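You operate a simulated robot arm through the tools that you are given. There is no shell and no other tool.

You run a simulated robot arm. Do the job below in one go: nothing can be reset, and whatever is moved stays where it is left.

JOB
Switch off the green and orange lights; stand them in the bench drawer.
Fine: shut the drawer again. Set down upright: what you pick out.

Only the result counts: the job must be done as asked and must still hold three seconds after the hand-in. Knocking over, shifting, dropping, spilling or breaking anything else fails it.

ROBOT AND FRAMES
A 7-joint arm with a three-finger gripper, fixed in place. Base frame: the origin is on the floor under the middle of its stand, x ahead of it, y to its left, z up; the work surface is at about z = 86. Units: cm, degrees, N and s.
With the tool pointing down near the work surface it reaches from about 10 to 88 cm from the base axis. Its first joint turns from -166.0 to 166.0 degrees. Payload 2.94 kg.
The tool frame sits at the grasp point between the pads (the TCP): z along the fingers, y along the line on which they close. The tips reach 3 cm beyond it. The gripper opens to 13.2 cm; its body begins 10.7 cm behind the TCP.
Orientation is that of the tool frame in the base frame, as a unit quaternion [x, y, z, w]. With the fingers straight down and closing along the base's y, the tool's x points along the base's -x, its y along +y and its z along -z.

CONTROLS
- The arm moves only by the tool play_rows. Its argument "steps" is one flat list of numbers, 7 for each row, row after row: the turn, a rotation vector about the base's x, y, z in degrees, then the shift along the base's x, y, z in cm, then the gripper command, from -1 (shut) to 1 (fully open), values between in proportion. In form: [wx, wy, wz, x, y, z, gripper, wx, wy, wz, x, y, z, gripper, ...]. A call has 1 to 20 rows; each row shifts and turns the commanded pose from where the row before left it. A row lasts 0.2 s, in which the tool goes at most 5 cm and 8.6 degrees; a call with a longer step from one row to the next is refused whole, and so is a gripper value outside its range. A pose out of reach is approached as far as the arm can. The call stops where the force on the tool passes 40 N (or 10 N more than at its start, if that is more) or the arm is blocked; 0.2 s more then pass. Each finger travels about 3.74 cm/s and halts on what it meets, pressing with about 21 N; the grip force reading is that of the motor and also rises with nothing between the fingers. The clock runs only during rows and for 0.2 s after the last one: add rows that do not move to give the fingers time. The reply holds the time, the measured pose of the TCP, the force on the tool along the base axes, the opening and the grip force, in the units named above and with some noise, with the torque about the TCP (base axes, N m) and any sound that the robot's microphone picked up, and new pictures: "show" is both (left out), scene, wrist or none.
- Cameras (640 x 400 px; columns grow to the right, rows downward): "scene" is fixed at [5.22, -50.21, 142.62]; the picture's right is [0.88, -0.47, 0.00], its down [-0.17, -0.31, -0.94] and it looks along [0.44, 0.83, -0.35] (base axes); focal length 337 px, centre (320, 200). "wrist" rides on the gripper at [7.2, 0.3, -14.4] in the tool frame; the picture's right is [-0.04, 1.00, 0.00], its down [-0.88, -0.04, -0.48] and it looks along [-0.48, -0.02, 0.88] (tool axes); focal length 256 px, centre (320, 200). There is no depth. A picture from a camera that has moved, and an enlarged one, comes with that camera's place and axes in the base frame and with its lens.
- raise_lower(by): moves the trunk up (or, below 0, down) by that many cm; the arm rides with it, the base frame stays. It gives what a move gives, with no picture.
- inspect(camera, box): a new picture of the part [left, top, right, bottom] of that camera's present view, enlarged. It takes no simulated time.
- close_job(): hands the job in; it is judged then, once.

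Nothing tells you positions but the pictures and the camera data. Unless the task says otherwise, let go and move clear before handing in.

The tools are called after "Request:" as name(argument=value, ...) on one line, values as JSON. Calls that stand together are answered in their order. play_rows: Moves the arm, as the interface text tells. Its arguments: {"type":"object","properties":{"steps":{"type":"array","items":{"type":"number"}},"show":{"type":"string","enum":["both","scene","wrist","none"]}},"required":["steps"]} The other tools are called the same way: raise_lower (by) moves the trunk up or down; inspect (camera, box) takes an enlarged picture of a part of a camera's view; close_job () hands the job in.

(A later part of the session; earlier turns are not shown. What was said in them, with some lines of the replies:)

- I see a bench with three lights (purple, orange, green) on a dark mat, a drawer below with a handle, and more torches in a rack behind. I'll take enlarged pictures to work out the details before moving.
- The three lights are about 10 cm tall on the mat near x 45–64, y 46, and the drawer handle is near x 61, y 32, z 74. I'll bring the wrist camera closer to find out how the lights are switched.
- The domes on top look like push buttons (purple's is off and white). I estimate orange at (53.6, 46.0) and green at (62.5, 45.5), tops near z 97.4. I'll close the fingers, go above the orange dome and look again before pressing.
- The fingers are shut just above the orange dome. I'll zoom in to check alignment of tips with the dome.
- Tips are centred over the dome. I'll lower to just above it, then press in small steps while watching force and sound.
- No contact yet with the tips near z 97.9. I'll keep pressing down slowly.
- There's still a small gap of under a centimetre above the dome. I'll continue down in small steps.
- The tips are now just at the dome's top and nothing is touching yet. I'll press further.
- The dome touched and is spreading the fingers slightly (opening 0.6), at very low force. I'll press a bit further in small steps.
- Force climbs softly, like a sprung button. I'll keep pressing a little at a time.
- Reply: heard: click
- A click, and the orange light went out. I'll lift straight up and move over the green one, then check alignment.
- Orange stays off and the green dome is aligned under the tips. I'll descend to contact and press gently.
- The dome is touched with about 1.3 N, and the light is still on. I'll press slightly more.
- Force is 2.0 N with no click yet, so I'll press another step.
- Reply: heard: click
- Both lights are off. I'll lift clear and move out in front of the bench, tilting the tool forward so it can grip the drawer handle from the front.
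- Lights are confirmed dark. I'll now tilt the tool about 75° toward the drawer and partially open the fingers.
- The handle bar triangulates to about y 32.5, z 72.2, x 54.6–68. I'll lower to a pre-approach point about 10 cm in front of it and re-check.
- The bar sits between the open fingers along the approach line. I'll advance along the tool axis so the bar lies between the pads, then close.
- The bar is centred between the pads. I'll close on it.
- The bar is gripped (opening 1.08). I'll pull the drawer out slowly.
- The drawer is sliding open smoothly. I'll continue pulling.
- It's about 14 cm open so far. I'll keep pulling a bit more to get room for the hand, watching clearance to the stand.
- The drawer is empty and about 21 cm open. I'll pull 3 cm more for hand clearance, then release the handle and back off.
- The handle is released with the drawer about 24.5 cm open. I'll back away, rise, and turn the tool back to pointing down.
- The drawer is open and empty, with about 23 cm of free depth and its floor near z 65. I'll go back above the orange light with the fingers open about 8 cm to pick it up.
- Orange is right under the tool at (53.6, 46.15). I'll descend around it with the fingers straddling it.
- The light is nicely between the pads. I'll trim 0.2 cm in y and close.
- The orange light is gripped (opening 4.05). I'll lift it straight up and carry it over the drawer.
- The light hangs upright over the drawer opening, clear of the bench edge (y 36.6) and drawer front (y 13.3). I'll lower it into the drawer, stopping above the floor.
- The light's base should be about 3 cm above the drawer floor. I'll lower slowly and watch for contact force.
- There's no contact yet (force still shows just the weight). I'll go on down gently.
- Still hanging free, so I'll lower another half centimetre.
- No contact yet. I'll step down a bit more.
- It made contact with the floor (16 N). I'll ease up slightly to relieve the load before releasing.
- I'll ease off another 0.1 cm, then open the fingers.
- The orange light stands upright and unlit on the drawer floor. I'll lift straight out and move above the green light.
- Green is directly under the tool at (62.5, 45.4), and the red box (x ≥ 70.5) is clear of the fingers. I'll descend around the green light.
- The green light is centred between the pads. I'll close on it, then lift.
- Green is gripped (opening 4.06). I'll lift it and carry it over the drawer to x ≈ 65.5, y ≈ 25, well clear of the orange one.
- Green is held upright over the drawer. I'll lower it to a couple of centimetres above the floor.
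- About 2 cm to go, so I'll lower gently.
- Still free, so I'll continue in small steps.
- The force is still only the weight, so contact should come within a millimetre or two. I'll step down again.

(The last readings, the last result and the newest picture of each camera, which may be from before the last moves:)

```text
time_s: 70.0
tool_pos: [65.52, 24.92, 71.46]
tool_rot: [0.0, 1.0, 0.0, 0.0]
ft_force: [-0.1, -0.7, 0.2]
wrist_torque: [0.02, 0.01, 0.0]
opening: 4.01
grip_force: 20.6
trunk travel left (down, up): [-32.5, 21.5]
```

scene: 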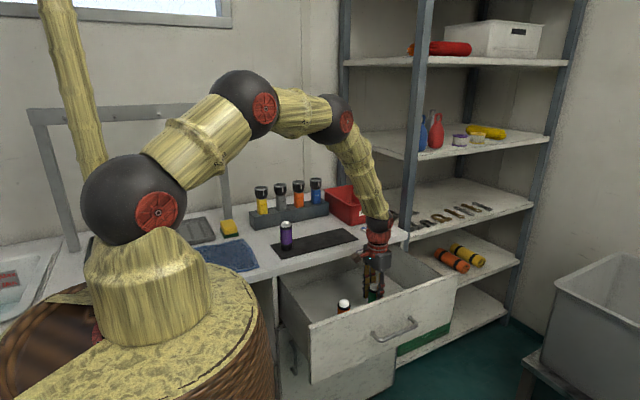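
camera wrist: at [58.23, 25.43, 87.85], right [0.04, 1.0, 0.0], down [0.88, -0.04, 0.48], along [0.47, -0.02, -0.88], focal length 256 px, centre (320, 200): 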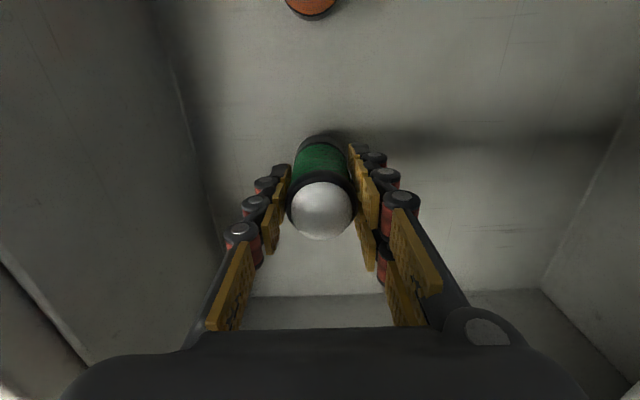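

The weight is now carried by the floor (force about 0). I'll open the fingers.

Request:
play_rows(steps=[0, 0, 0, 0, 0, -0.03, -1, 0, 0, 0, 0, 0, 0, 0.2, 0, 0, 0, 0, 0, 0, 0.2, 0, 0, 0, 0, 0, 0, 0.2, 0, 0, 0, 0, 0, 0, 0.2], show="both")

Request:
inspect(camera="scene", box=[310, 230, 430, 330])

```text
time_s: 71.2
tool_pos: [65.52, 24.95, 71.4]
tool_rot: [0.0, 1.0, 0.0, 0.001]
ft_force: [0.0, 0.1, -0.7]
wrist_torque: [0.01, 0.01, 0.03]
opening: 7.87
grip_force: 0.1
trunk travel left (down, up): [-32.5, 21.5]
camera wrist: at [58.28, 25.43, 85.73], right [0.04, 1.0, 0.0], down [0.88, -0.04, 0.48], along [0.47, -0.02, -0.88], focal length 256 px, centre (320, 200)
```

scene: 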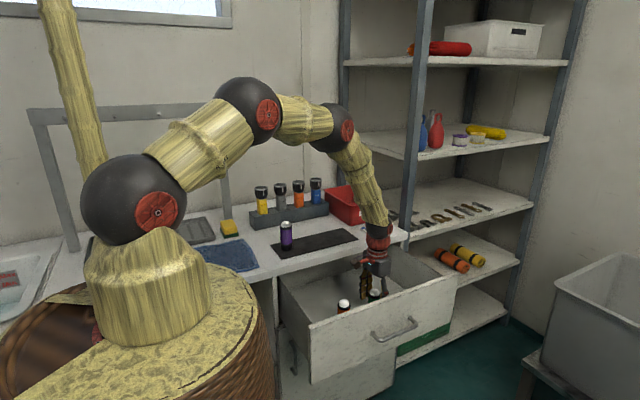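
wrist: 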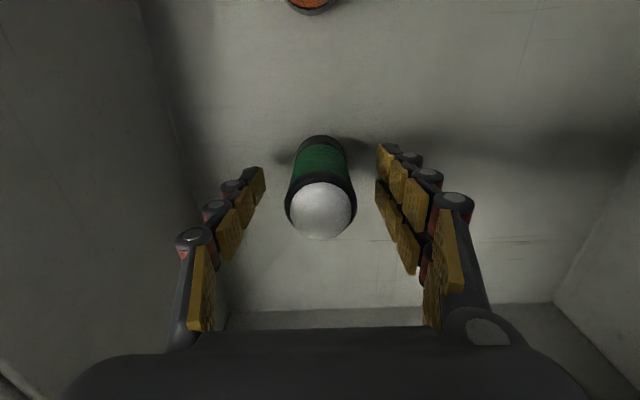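

```text
4.00 times, centred on (370, 280) of scene
camera zoom: at [5.22, -50.21, 142.62], right [0.88, -0.47, 0.0], down [-0.17, -0.31, -0.94], along [0.44, 0.83, -0.35], focal length 1347 px, centre (120, -120)
```

zoom: 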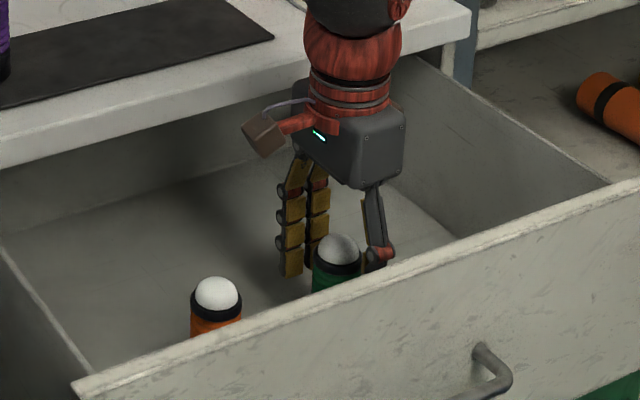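

Both lights stand upright and unlit in the drawer. I'll lift straight out, close the fingers, and move in front of the drawer to push it shut gently.

Request:
play_rows(steps=[0, 0, 0, 0, 0, 1, 0.2, 0, 0, 0, 0, 0, 2.5, 0.2, 0, 0, 0, 0, 0, 3.5, 0.2, 0, 0, 0, 0, 0, 4, 0.2, 0, 0, 0, 0, 0, 4, 0.2, 0, 0, 0, 0, 0, 4, -1, 0, 0, 0, 0, 0, 4, -1, 0, 0, 0, 0, 0, 4, -1, 0, 0, 0, -0.8, -4, 0, -1, 0, 0, 0, -0.8, -4, 0, -1, 0, 0, 0, -0.8, -4, 0, -1, 0, 0, 0, -0.8, -4, 0, -1, 0, 0, 0, -0.8, -4, 0, -1, 0, 0, 0, -0.3, -4, 0, -1, 0, 0, 0, 0, 0, 0, -1], show="both")

Request:
inspect(camera="scene", box=[265, 200, 475, 380])

Request:
inspect(camera="wrist", box=[280, 0, 600, 260])

```text
time_s: 74.4
tool_pos: [61.19, 1.05, 98.51]
tool_rot: [-0.001, 1.0, 0.0, 0.0]
ft_force: [-0.1, -0.2, -0.4]
wrist_torque: [-0.01, -0.02, -0.02]
opening: 0.01
grip_force: 20.7
trunk travel left (down, up): [-32.5, 21.5]
camera wrist: at [53.93, 1.48, 112.72], right [0.04, 1.0, 0.0], down [0.88, -0.04, 0.48], along [0.48, -0.02, -0.88], focal length 256 px, centre (320, 200)
```

scene: 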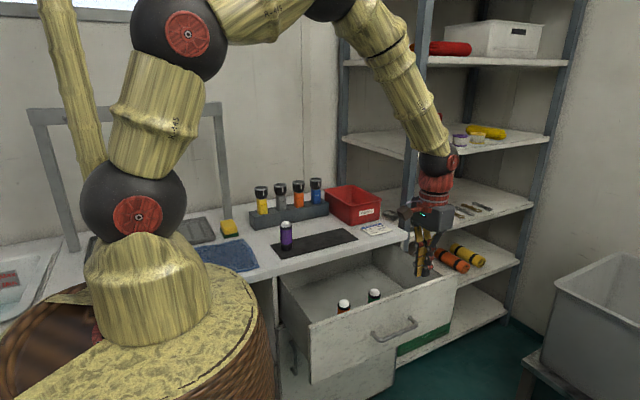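
wrist: 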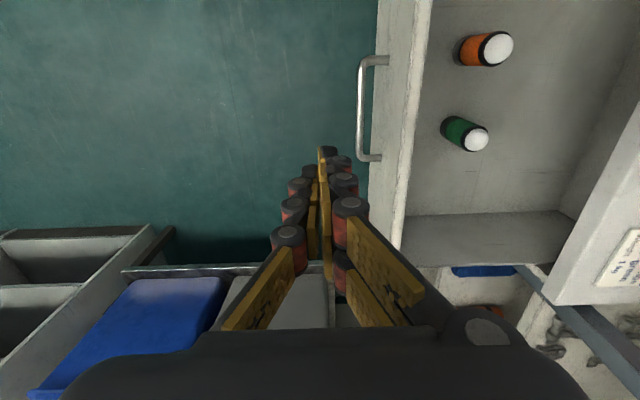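

```text
2.22 times, centred on (370, 290) of scene
camera zoom: at [5.22, -50.21, 142.62], right [0.88, -0.47, 0.0], down [-0.17, -0.31, -0.94], along [0.44, 0.83, -0.35], focal length 748 px, centre (209, 0)
```

zoom: 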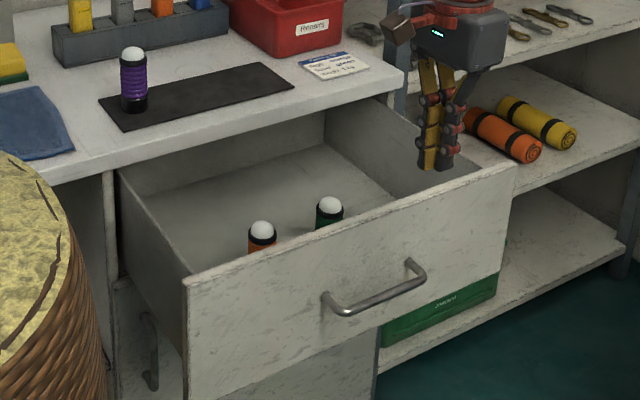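

```text
1.54 times, centred on (440, 130) of wrist
camera zoom: at [53.93, 1.48, 112.72], right [0.04, 1.0, 0.0], down [0.88, -0.04, 0.48], along [0.48, -0.02, -0.88], focal length 394 px, centre (135, 308)
```

zoom: 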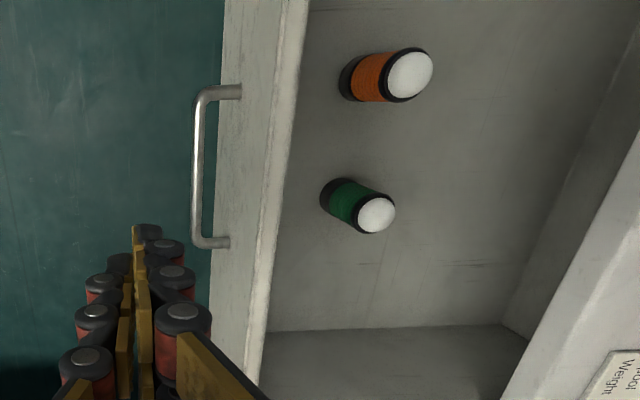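

Both lights are standing in the drawer. I'll lower the closed fingers in front of the drawer panel, above the handle bar.

Request:
play_rows(steps=[0, 0, 0, 0, 0, -3.5, -1, 0, 0, 0, 0, 0, -3.5, -1, 0, 0, 0, 0, 0, -3.5, -1, 0, 0, 0, 0, 0, -3.5, -1, 0, 0, 0, 0, 0, -3.0, -1, 0, 0, 0, 0, 0, -2.0, -1, 0, 0, 0, 0, 1.5, 0, -1, 0, 0, 0, 0, 1.5, 0, -1, 0, 0, 0, 0, 1.0, 0, -1, 0, 0, 0, 0, 0, 0, -1], show="both")

Request:
inspect(camera="scene", box=[310, 220, 480, 360])

```text
time_s: 76.6
tool_pos: [61.26, 4.94, 79.53]
tool_rot: [0.0, 1.0, 0.0, 0.0]
ft_force: [0.5, 0.6, -0.1]
wrist_torque: [0.03, 0.01, 0.01]
opening: 0.03
grip_force: 20.5
trunk travel left (down, up): [-32.5, 21.5]
camera wrist: at [54.01, 5.45, 93.76], right [0.04, 1.0, 0.0], down [0.88, -0.04, 0.48], along [0.47, -0.02, -0.88], focal length 256 px, centre (320, 200)
```

scene: 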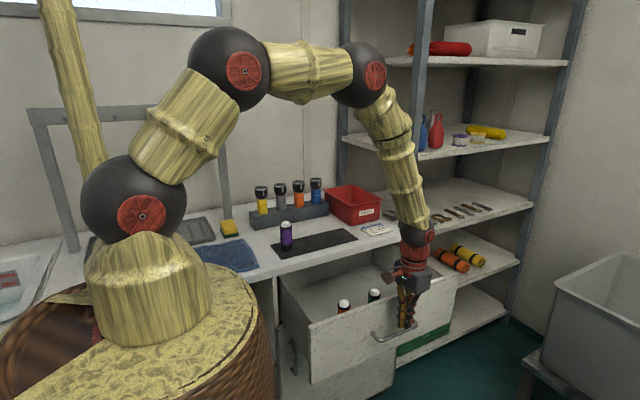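
wrist: 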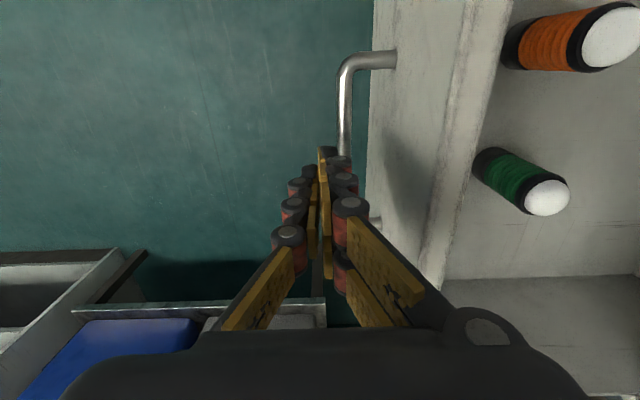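

```text
2.86 times, centred on (395, 290) of scene
camera zoom: at [5.22, -50.21, 142.62], right [0.88, -0.47, 0.0], down [-0.17, -0.31, -0.94], along [0.44, 0.83, -0.35], focal length 962 px, centre (106, -57)
```

zoom: 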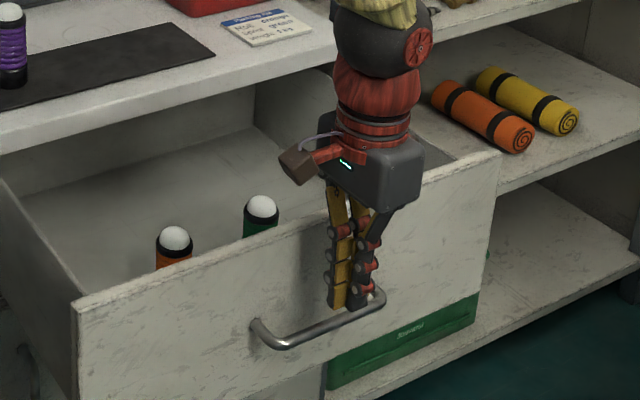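

The fingers are above the bar and in front of the panel. I'll push forward slowly to make contact.

Request:
play_rows(steps=[0, 0, 0, 0, 0.8, 0, -1, 0, 0, 0, 0, 0.8, 0, -1, 0, 0, 0, 0, 0.6, 0, -1, 0, 0, 0, 0, 0.4, 0, -1, 0, 0, 0, 0, 0.3, 0, -1, 0, 0, 0, 0, 0.3, 0, -1, 0, 0, 0, 0, 0.3, 0, -1, 0, 0, 0, 0, 0.3, 0, -1, 0, 0, 0, 0, 0.3, 0, -1, 0, 0, 0, 0, 0.3, 0, -1, 0, 0, 0, 0, 0, 0, -1], show="both")

Request:
inspect(camera="scene", box=[310, 220, 480, 360])

```text
time_s: 79.0
tool_pos: [61.25, 9.34, 79.42]
tool_rot: [-0.001, 1.0, 0.0, 0.001]
ft_force: [0.5, 0.0, -0.6]
wrist_torque: [0.02, 0.01, -0.02]
opening: 0.0
grip_force: 21.2
trunk travel left (down, up): [-32.5, 21.5]
camera wrist: at [53.99, 9.84, 93.75], right [0.04, 1.0, 0.0], down [0.88, -0.04, 0.48], along [0.48, -0.02, -0.88], focal length 256 px, centre (320, 200)
```

scene: 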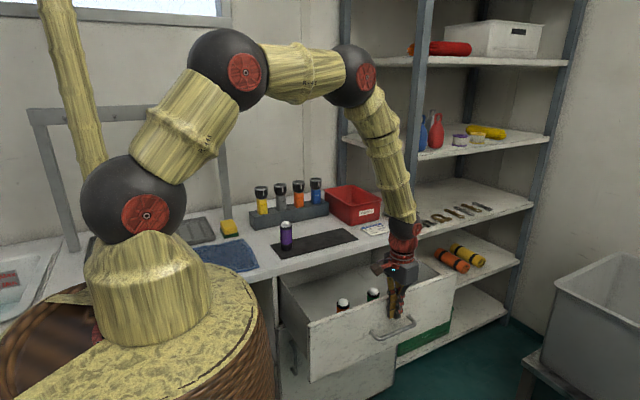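
wrist: 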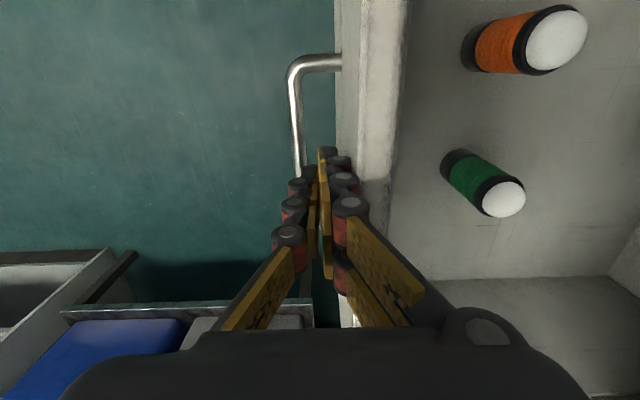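

```text
2.86 times, centred on (395, 290) of scene
camera zoom: at [5.22, -50.21, 142.62], right [0.88, -0.47, 0.0], down [-0.17, -0.31, -0.94], along [0.44, 0.83, -0.35], focal length 962 px, centre (106, -57)
```

zoom: 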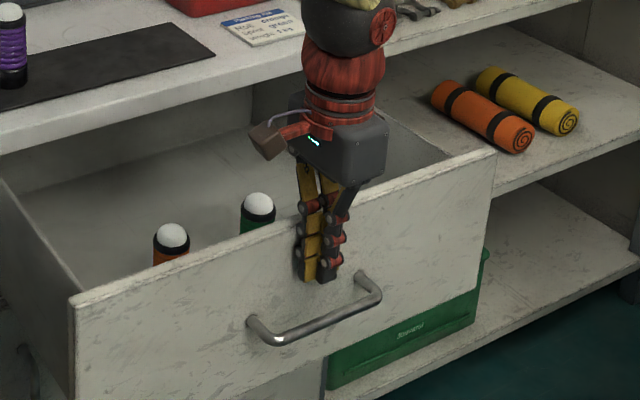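

The panel is in contact and already sliding at very low force. I'll keep pushing slowly.

Request:
play_rows(steps=[0, 0, 0, 0, 0.2, 0, -1, 0, 0, 0, 0, 0.3, 0, -1, 0, 0, 0, 0, 0.4, 0, -1, 0, 0, 0, 0, 0.5, 0, -1, 0, 0, 0, 0, 0.5, 0, -1, 0, 0, 0, 0, 0.5, 0, -1, 0, 0, 0, 0, 0.5, 0, -1, 0, 0, 0, 0, 0.5, 0, -1, 0, 0, 0, 0, 0.5, 0, -1, 0, 0, 0, 0, 0.5, 0, -1, 0, 0, 0, 0, 0.5, 0, -1, 0, 0, 0, 0, 0.5, 0, -1, 0, 0, 0, 0, 0.5, 0, -1, 0, 0, 0, 0, 0.5, 0, -1, 0, 0, 0, 0, 0.5, 0, -1, 0, 0, 0, 0, 0.4, 0, -1, 0, 0, 0, 0, 0.3, 0, -1, 0, 0, 0, 0, 0.2, 0, -1, 0, 0, 0, 0, 0, 0, -1], show="both")

Request:
inspect(camera="scene", box=[280, 220, 450, 360])

```text
time_s: 83.0
tool_pos: [61.2, 17.2, 79.57]
tool_rot: [0.0, 1.0, 0.001, 0.0]
ft_force: [-0.3, -0.6, -0.2]
wrist_torque: [0.01, 0.0, -0.02]
opening: 0.0
grip_force: 21.4
trunk travel left (down, up): [-32.5, 21.5]
camera wrist: at [53.98, 17.64, 93.76], right [0.04, 1.0, 0.0], down [0.88, -0.04, 0.48], along [0.47, -0.02, -0.88], focal length 256 px, centre (320, 200)
```

scene: 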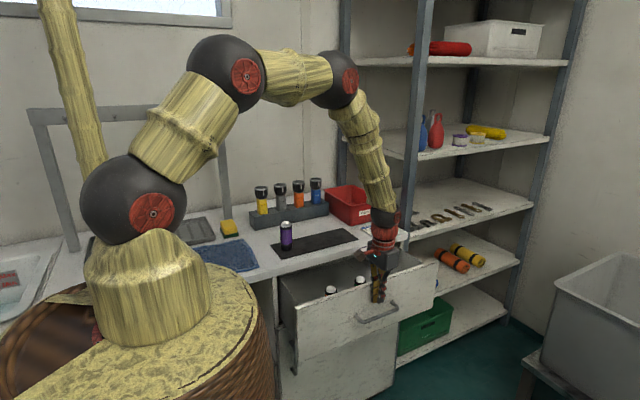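
wrist: 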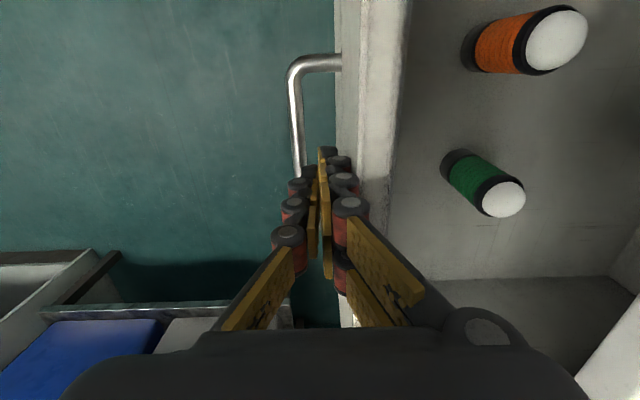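

```text
2.86 times, centred on (365, 290) of scene
camera zoom: at [5.22, -50.21, 142.62], right [0.88, -0.47, 0.0], down [-0.17, -0.31, -0.94], along [0.44, 0.83, -0.35], focal length 962 px, centre (191, -57)
```

zoom: 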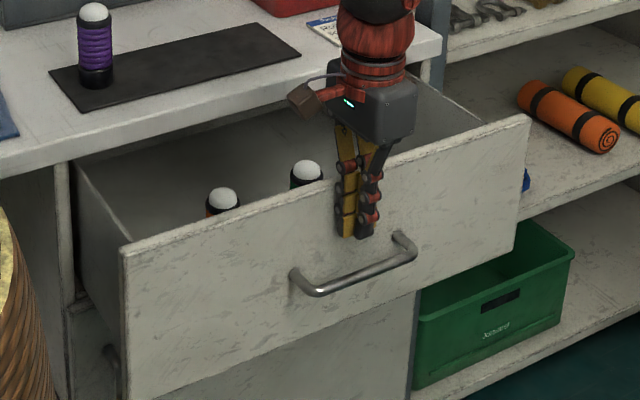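

The drawer follows the hand exactly and the lights stay standing. I'll push another 8 cm slowly.

Request:
play_rows(steps=[0, 0, 0, 0, 0.2, 0, -1, 0, 0, 0, 0, 0.3, 0, -1, 0, 0, 0, 0, 0.4, 0, -1, 0, 0, 0, 0, 0.5, 0, -1, 0, 0, 0, 0, 0.5, 0, -1, 0, 0, 0, 0, 0.5, 0, -1, 0, 0, 0, 0, 0.5, 0, -1, 0, 0, 0, 0, 0.5, 0, -1, 0, 0, 0, 0, 0.5, 0, -1, 0, 0, 0, 0, 0.5, 0, -1, 0, 0, 0, 0, 0.5, 0, -1, 0, 0, 0, 0, 0.5, 0, -1, 0, 0, 0, 0, 0.5, 0, -1, 0, 0, 0, 0, 0.5, 0, -1, 0, 0, 0, 0, 0.5, 0, -1, 0, 0, 0, 0, 0.4, 0, -1, 0, 0, 0, 0, 0.3, 0, -1, 0, 0, 0, 0, 0.2, 0, -1, 0, 0, 0, 0, 0, 0, -1], show="both")

Request:
inspect(camera="scene", box=[270, 200, 440, 340])

```text
time_s: 87.0
tool_pos: [61.18, 25.08, 79.41]
tool_rot: [-0.001, 1.0, 0.0, -0.001]
ft_force: [0.1, -1.8, -0.2]
wrist_torque: [0.04, 0.0, -0.02]
opening: 0.0
grip_force: 20.7
trunk travel left (down, up): [-32.5, 21.5]
camera wrist: at [54.0, 25.42, 93.76], right [0.04, 1.0, 0.0], down [0.88, -0.04, 0.48], along [0.48, -0.02, -0.88], focal length 256 px, centre (320, 200)
```

scene: 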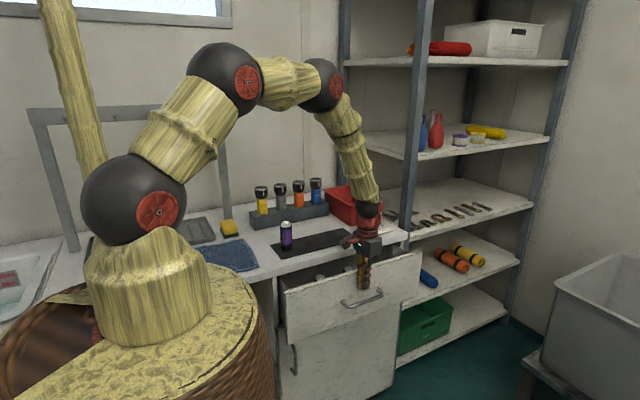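
wrist: 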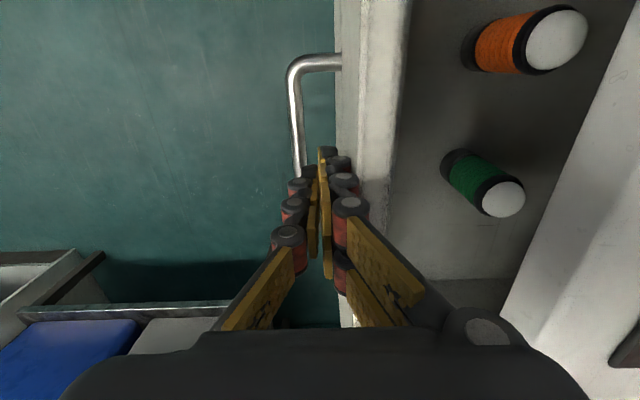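

```text
2.86 times, centred on (355, 270) of scene
camera zoom: at [5.22, -50.21, 142.62], right [0.88, -0.47, 0.0], down [-0.17, -0.31, -0.94], along [0.44, 0.83, -0.35], focal length 962 px, centre (220, 0)
```

zoom: 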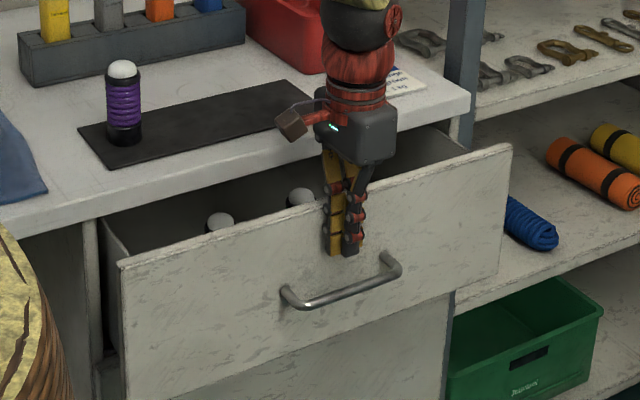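

All steady. I'll push about 7 cm further, then finish in small steps.

Request:
play_rows(steps=[0, 0, 0, 0, 0.2, 0, -1, 0, 0, 0, 0, 0.3, 0, -1, 0, 0, 0, 0, 0.4, 0, -1, 0, 0, 0, 0, 0.5, 0, -1, 0, 0, 0, 0, 0.5, 0, -1, 0, 0, 0, 0, 0.5, 0, -1, 0, 0, 0, 0, 0.5, 0, -1, 0, 0, 0, 0, 0.5, 0, -1, 0, 0, 0, 0, 0.5, 0, -1, 0, 0, 0, 0, 0.5, 0, -1, 0, 0, 0, 0, 0.5, 0, -1, 0, 0, 0, 0, 0.5, 0, -1, 0, 0, 0, 0, 0.5, 0, -1, 0, 0, 0, 0, 0.4, 0, -1, 0, 0, 0, 0, 0.3, 0, -1, 0, 0, 0, 0, 0.2, 0, -1, 0, 0, 0, 0, 0, 0, -1], show="both")

Request:
inspect(camera="scene", box=[270, 200, 440, 340])

```text
time_s: 90.6
tool_pos: [61.16, 31.71, 79.52]
tool_rot: [0.0, 1.0, 0.0, 0.0]
ft_force: [-1.0, -1.2, -0.3]
wrist_torque: [0.06, 0.03, -0.01]
opening: 0.0
grip_force: 21.4
trunk travel left (down, up): [-32.5, 21.5]
camera wrist: at [53.99, 32.27, 93.74], right [0.04, 1.0, 0.0], down [0.88, -0.04, 0.48], along [0.48, -0.02, -0.88], focal length 256 px, centre (320, 200)
```

scene: 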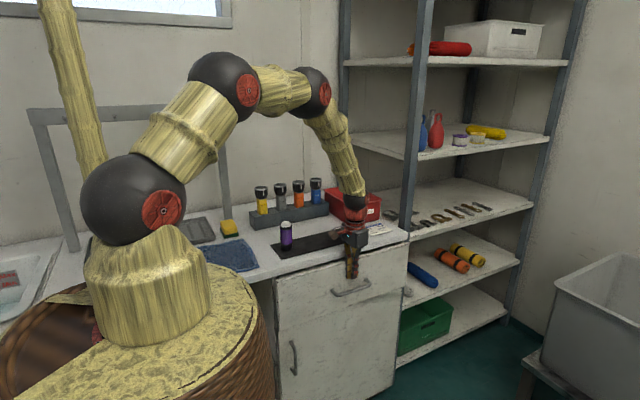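
wrist: 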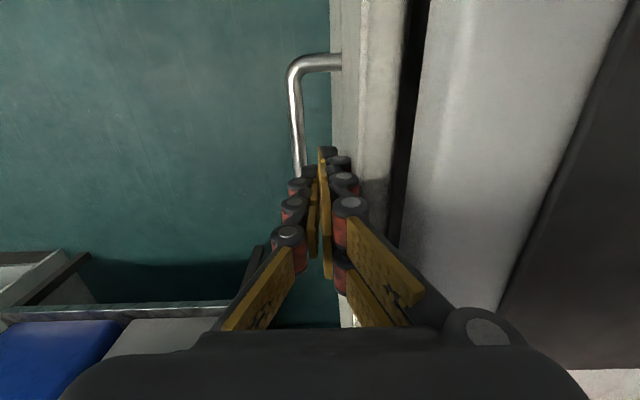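

```text
2.86 times, centred on (355, 270) of scene
camera zoom: at [5.22, -50.21, 142.62], right [0.88, -0.47, 0.0], down [-0.17, -0.31, -0.94], along [0.44, 0.83, -0.35], focal length 962 px, centre (220, 0)
```

zoom: 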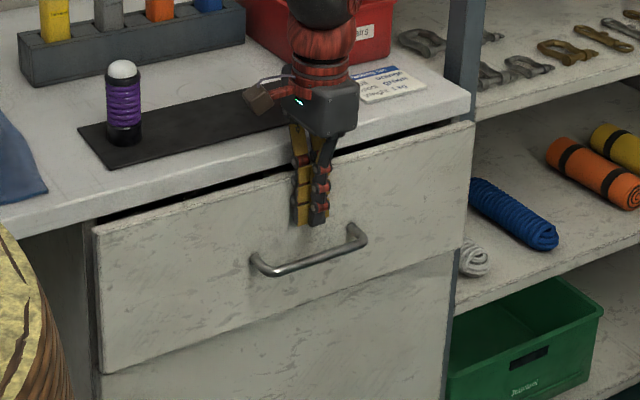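

About 2 cm of gap remains. I'll push in small steps.

Request:
play_rows(steps=[0, 0, 0, 0, 0.2, 0, -1, 0, 0, 0, 0, 0.25, 0, -1, 0, 0, 0, 0, 0.25, 0, -1, 0, 0, 0, 0, 0.25, 0, -1, 0, 0, 0, 0, 0.25, 0, -1, 0, 0, 0, 0, 0.2, 0, -1, 0, 0, 0, 0, 0, 0, -1], show="wrist")

Request:
inspect(camera="scene", box=[270, 200, 440, 340])

```text
time_s: 92.2
tool_pos: [61.24, 33.01, 79.55]
tool_rot: [-0.001, 1.0, 0.0, 0.0]
ft_force: [0.1, -0.3, -0.1]
wrist_torque: [-0.02, 0.02, 0.0]
opening: 0.0
grip_force: 21.9
trunk travel left (down, up): [-32.5, 21.5]
camera wrist: at [53.97, 33.65, 93.74], right [0.04, 1.0, 0.0], down [0.88, -0.04, 0.48], along [0.47, -0.02, -0.88], focal length 256 px, centre (320, 200)
```

wrist: 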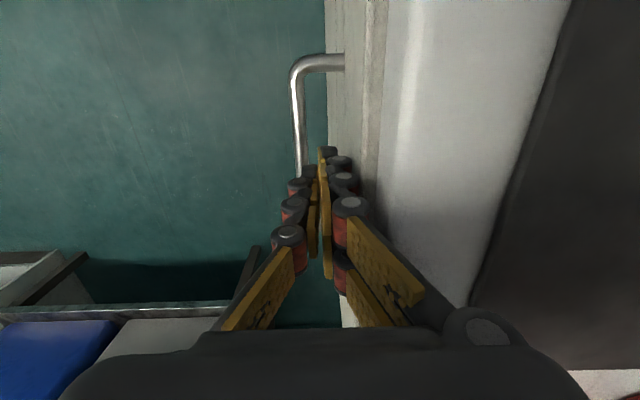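

```text
2.86 times, centred on (355, 270) of scene
camera zoom: at [5.22, -50.21, 142.62], right [0.88, -0.47, 0.0], down [-0.17, -0.31, -0.94], along [0.44, 0.83, -0.35], focal length 962 px, centre (220, 0)
```

zoom: 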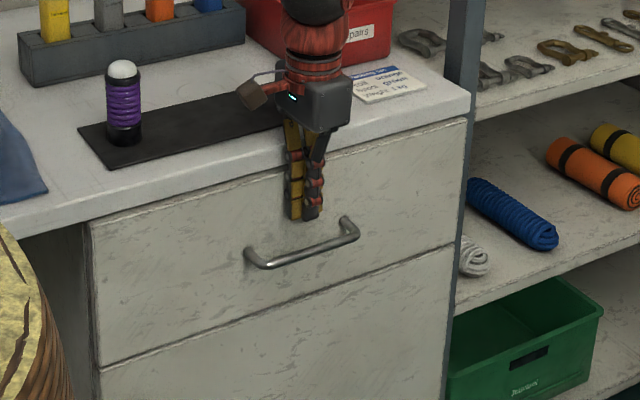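

It looks nearly flush. I'll compare with the same crop as the very first picture.

Request:
inspect(camera="scene", box=[260, 230, 420, 400])

```text
2.35 times, centred on (340, 315) of scene
camera zoom: at [5.22, -50.21, 142.62], right [0.88, -0.47, 0.0], down [-0.17, -0.31, -0.94], along [0.44, 0.83, -0.35], focal length 792 px, centre (273, -71)
```

zoom: 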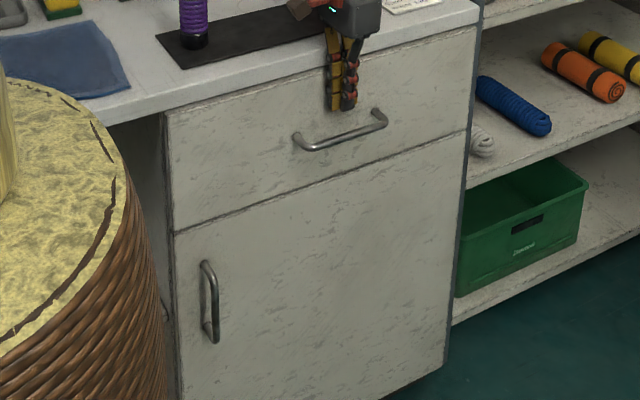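

It matches the original closed look. I'll make one last gentle push to confirm it's against the stop.

Request:
play_rows(steps=[0, 0, 0, 0, 0.1, 0, -1, 0, 0, 0, 0, 0.1, 0, -1, 0, 0, 0, 0, 0.1, 0, -1, 0, 0, 0, 0, 0, 0, -1], show="none")

Request:
inspect(camera="scene", box=[260, 230, 420, 400])

```text
time_s: 93.2
tool_pos: [61.17, 33.5, 79.5]
tool_rot: [-0.001, 1.0, 0.001, 0.0]
ft_force: [-0.1, -9.2, 2.0]
wrist_torque: [0.28, 0.0, -0.01]
opening: 0.0
grip_force: 21.1
trunk travel left (down, up): [-32.5, 21.5]
```

```text
2.35 times, centred on (340, 315) of scene
camera zoom: at [5.22, -50.21, 142.62], right [0.88, -0.47, 0.0], down [-0.17, -0.31, -0.94], along [0.44, 0.83, -0.35], focal length 792 px, centre (273, -71)
```

zoom: 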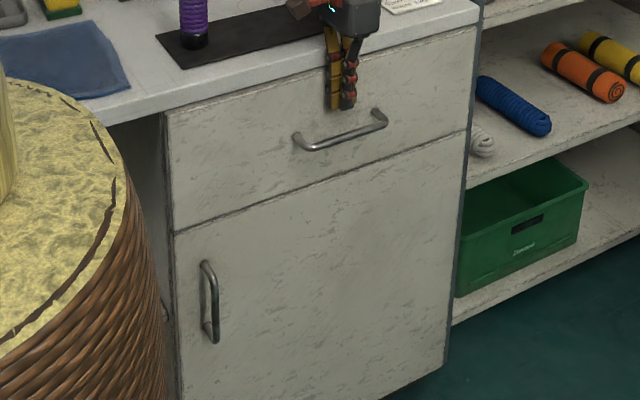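

The drawer is against its stop (9 N) and shut. I'll back away and rise clear.

Request:
play_rows(steps=[0, 0, 0, 0, -0.3, 0, -1, 0, 0, 0, 0, -1, 0, -1, 0, 0, 0, 0, -2.5, 0, -1, 0, 0, 0, 0, -4, 0, -1, 0, 0, 0, 0, -4, 0, -1, 0, 0, 0, 0, 0, 4, -1, 0, 0, 0, 0, 0, 4, -1, 0, 0, 0, 0, 0, 4, -1, 0, 0, 0, 0, 0, 4, -1, 0, 0, 0, 0, 0, 4, -1, 0, 0, 0, 0, 0, 4, -1, 0, 0, 0, 0, 0, 0, -1, 0, 0, 0, 0, 0, 0, -1], show="both")

Request:
inspect(camera="scene", box=[220, 160, 440, 340])

```text
time_s: 96.0
tool_pos: [61.2, 21.63, 103.43]
tool_rot: [0.0, 1.0, 0.001, 0.0]
ft_force: [-0.8, 0.5, 0.4]
wrist_torque: [-0.05, -0.01, 0.01]
opening: 0.0
grip_force: 21.1
trunk travel left (down, up): [-32.5, 21.5]
camera wrist: at [54.01, 22.04, 117.71], right [0.04, 1.0, 0.0], down [0.88, -0.04, 0.48], along [0.47, -0.02, -0.88], focal length 256 px, centre (320, 200)
```

scene: 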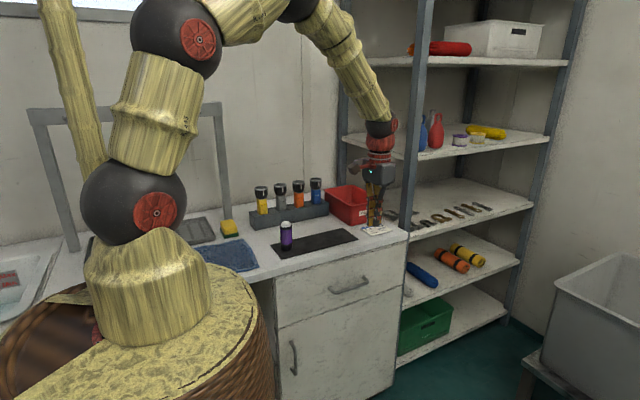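
wrist: 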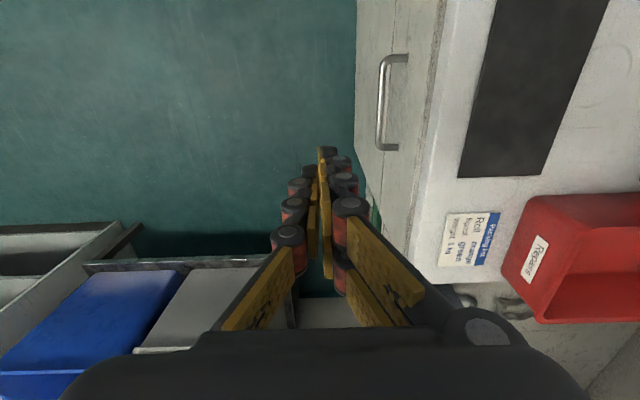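

```text
2.22 times, centred on (330, 250) of scene
camera zoom: at [5.22, -50.21, 142.62], right [0.88, -0.47, 0.0], down [-0.17, -0.31, -0.94], along [0.44, 0.83, -0.35], focal length 748 px, centre (298, 89)
```

zoom: 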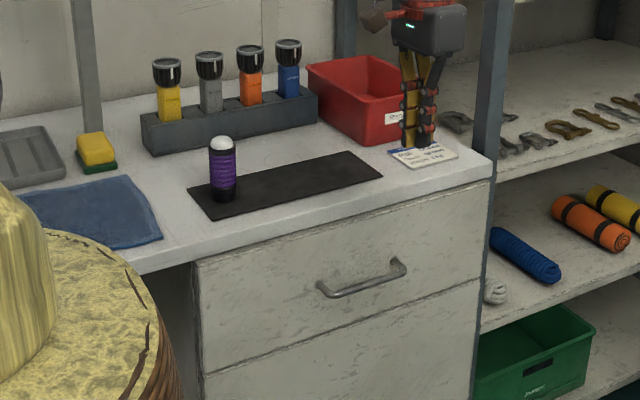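

The drawer is shut with both switched-off lights standing inside. The purple light, torches, box, card and mat are all where they were, and the arm is clear, so I'm handing in.

Request:
close_job()

```text
The job is handed in.
```

The green and orange lights are both switched off and standing upright in the bench drawer. I then pushed the drawer shut, until it met its stop.

Each light went dark with a click when I pressed its dome, and stayed off as I moved it. Both were still upright when I last saw them, with the drawer about a third of the way from shut. I can't see inside now that it's closed, but I closed it slowly and heard nothing fall.

The purple light, the torches in the rack, the red box, the packing card and the mat look to be where they were. The arm was clear of the bench when I handed the job in.
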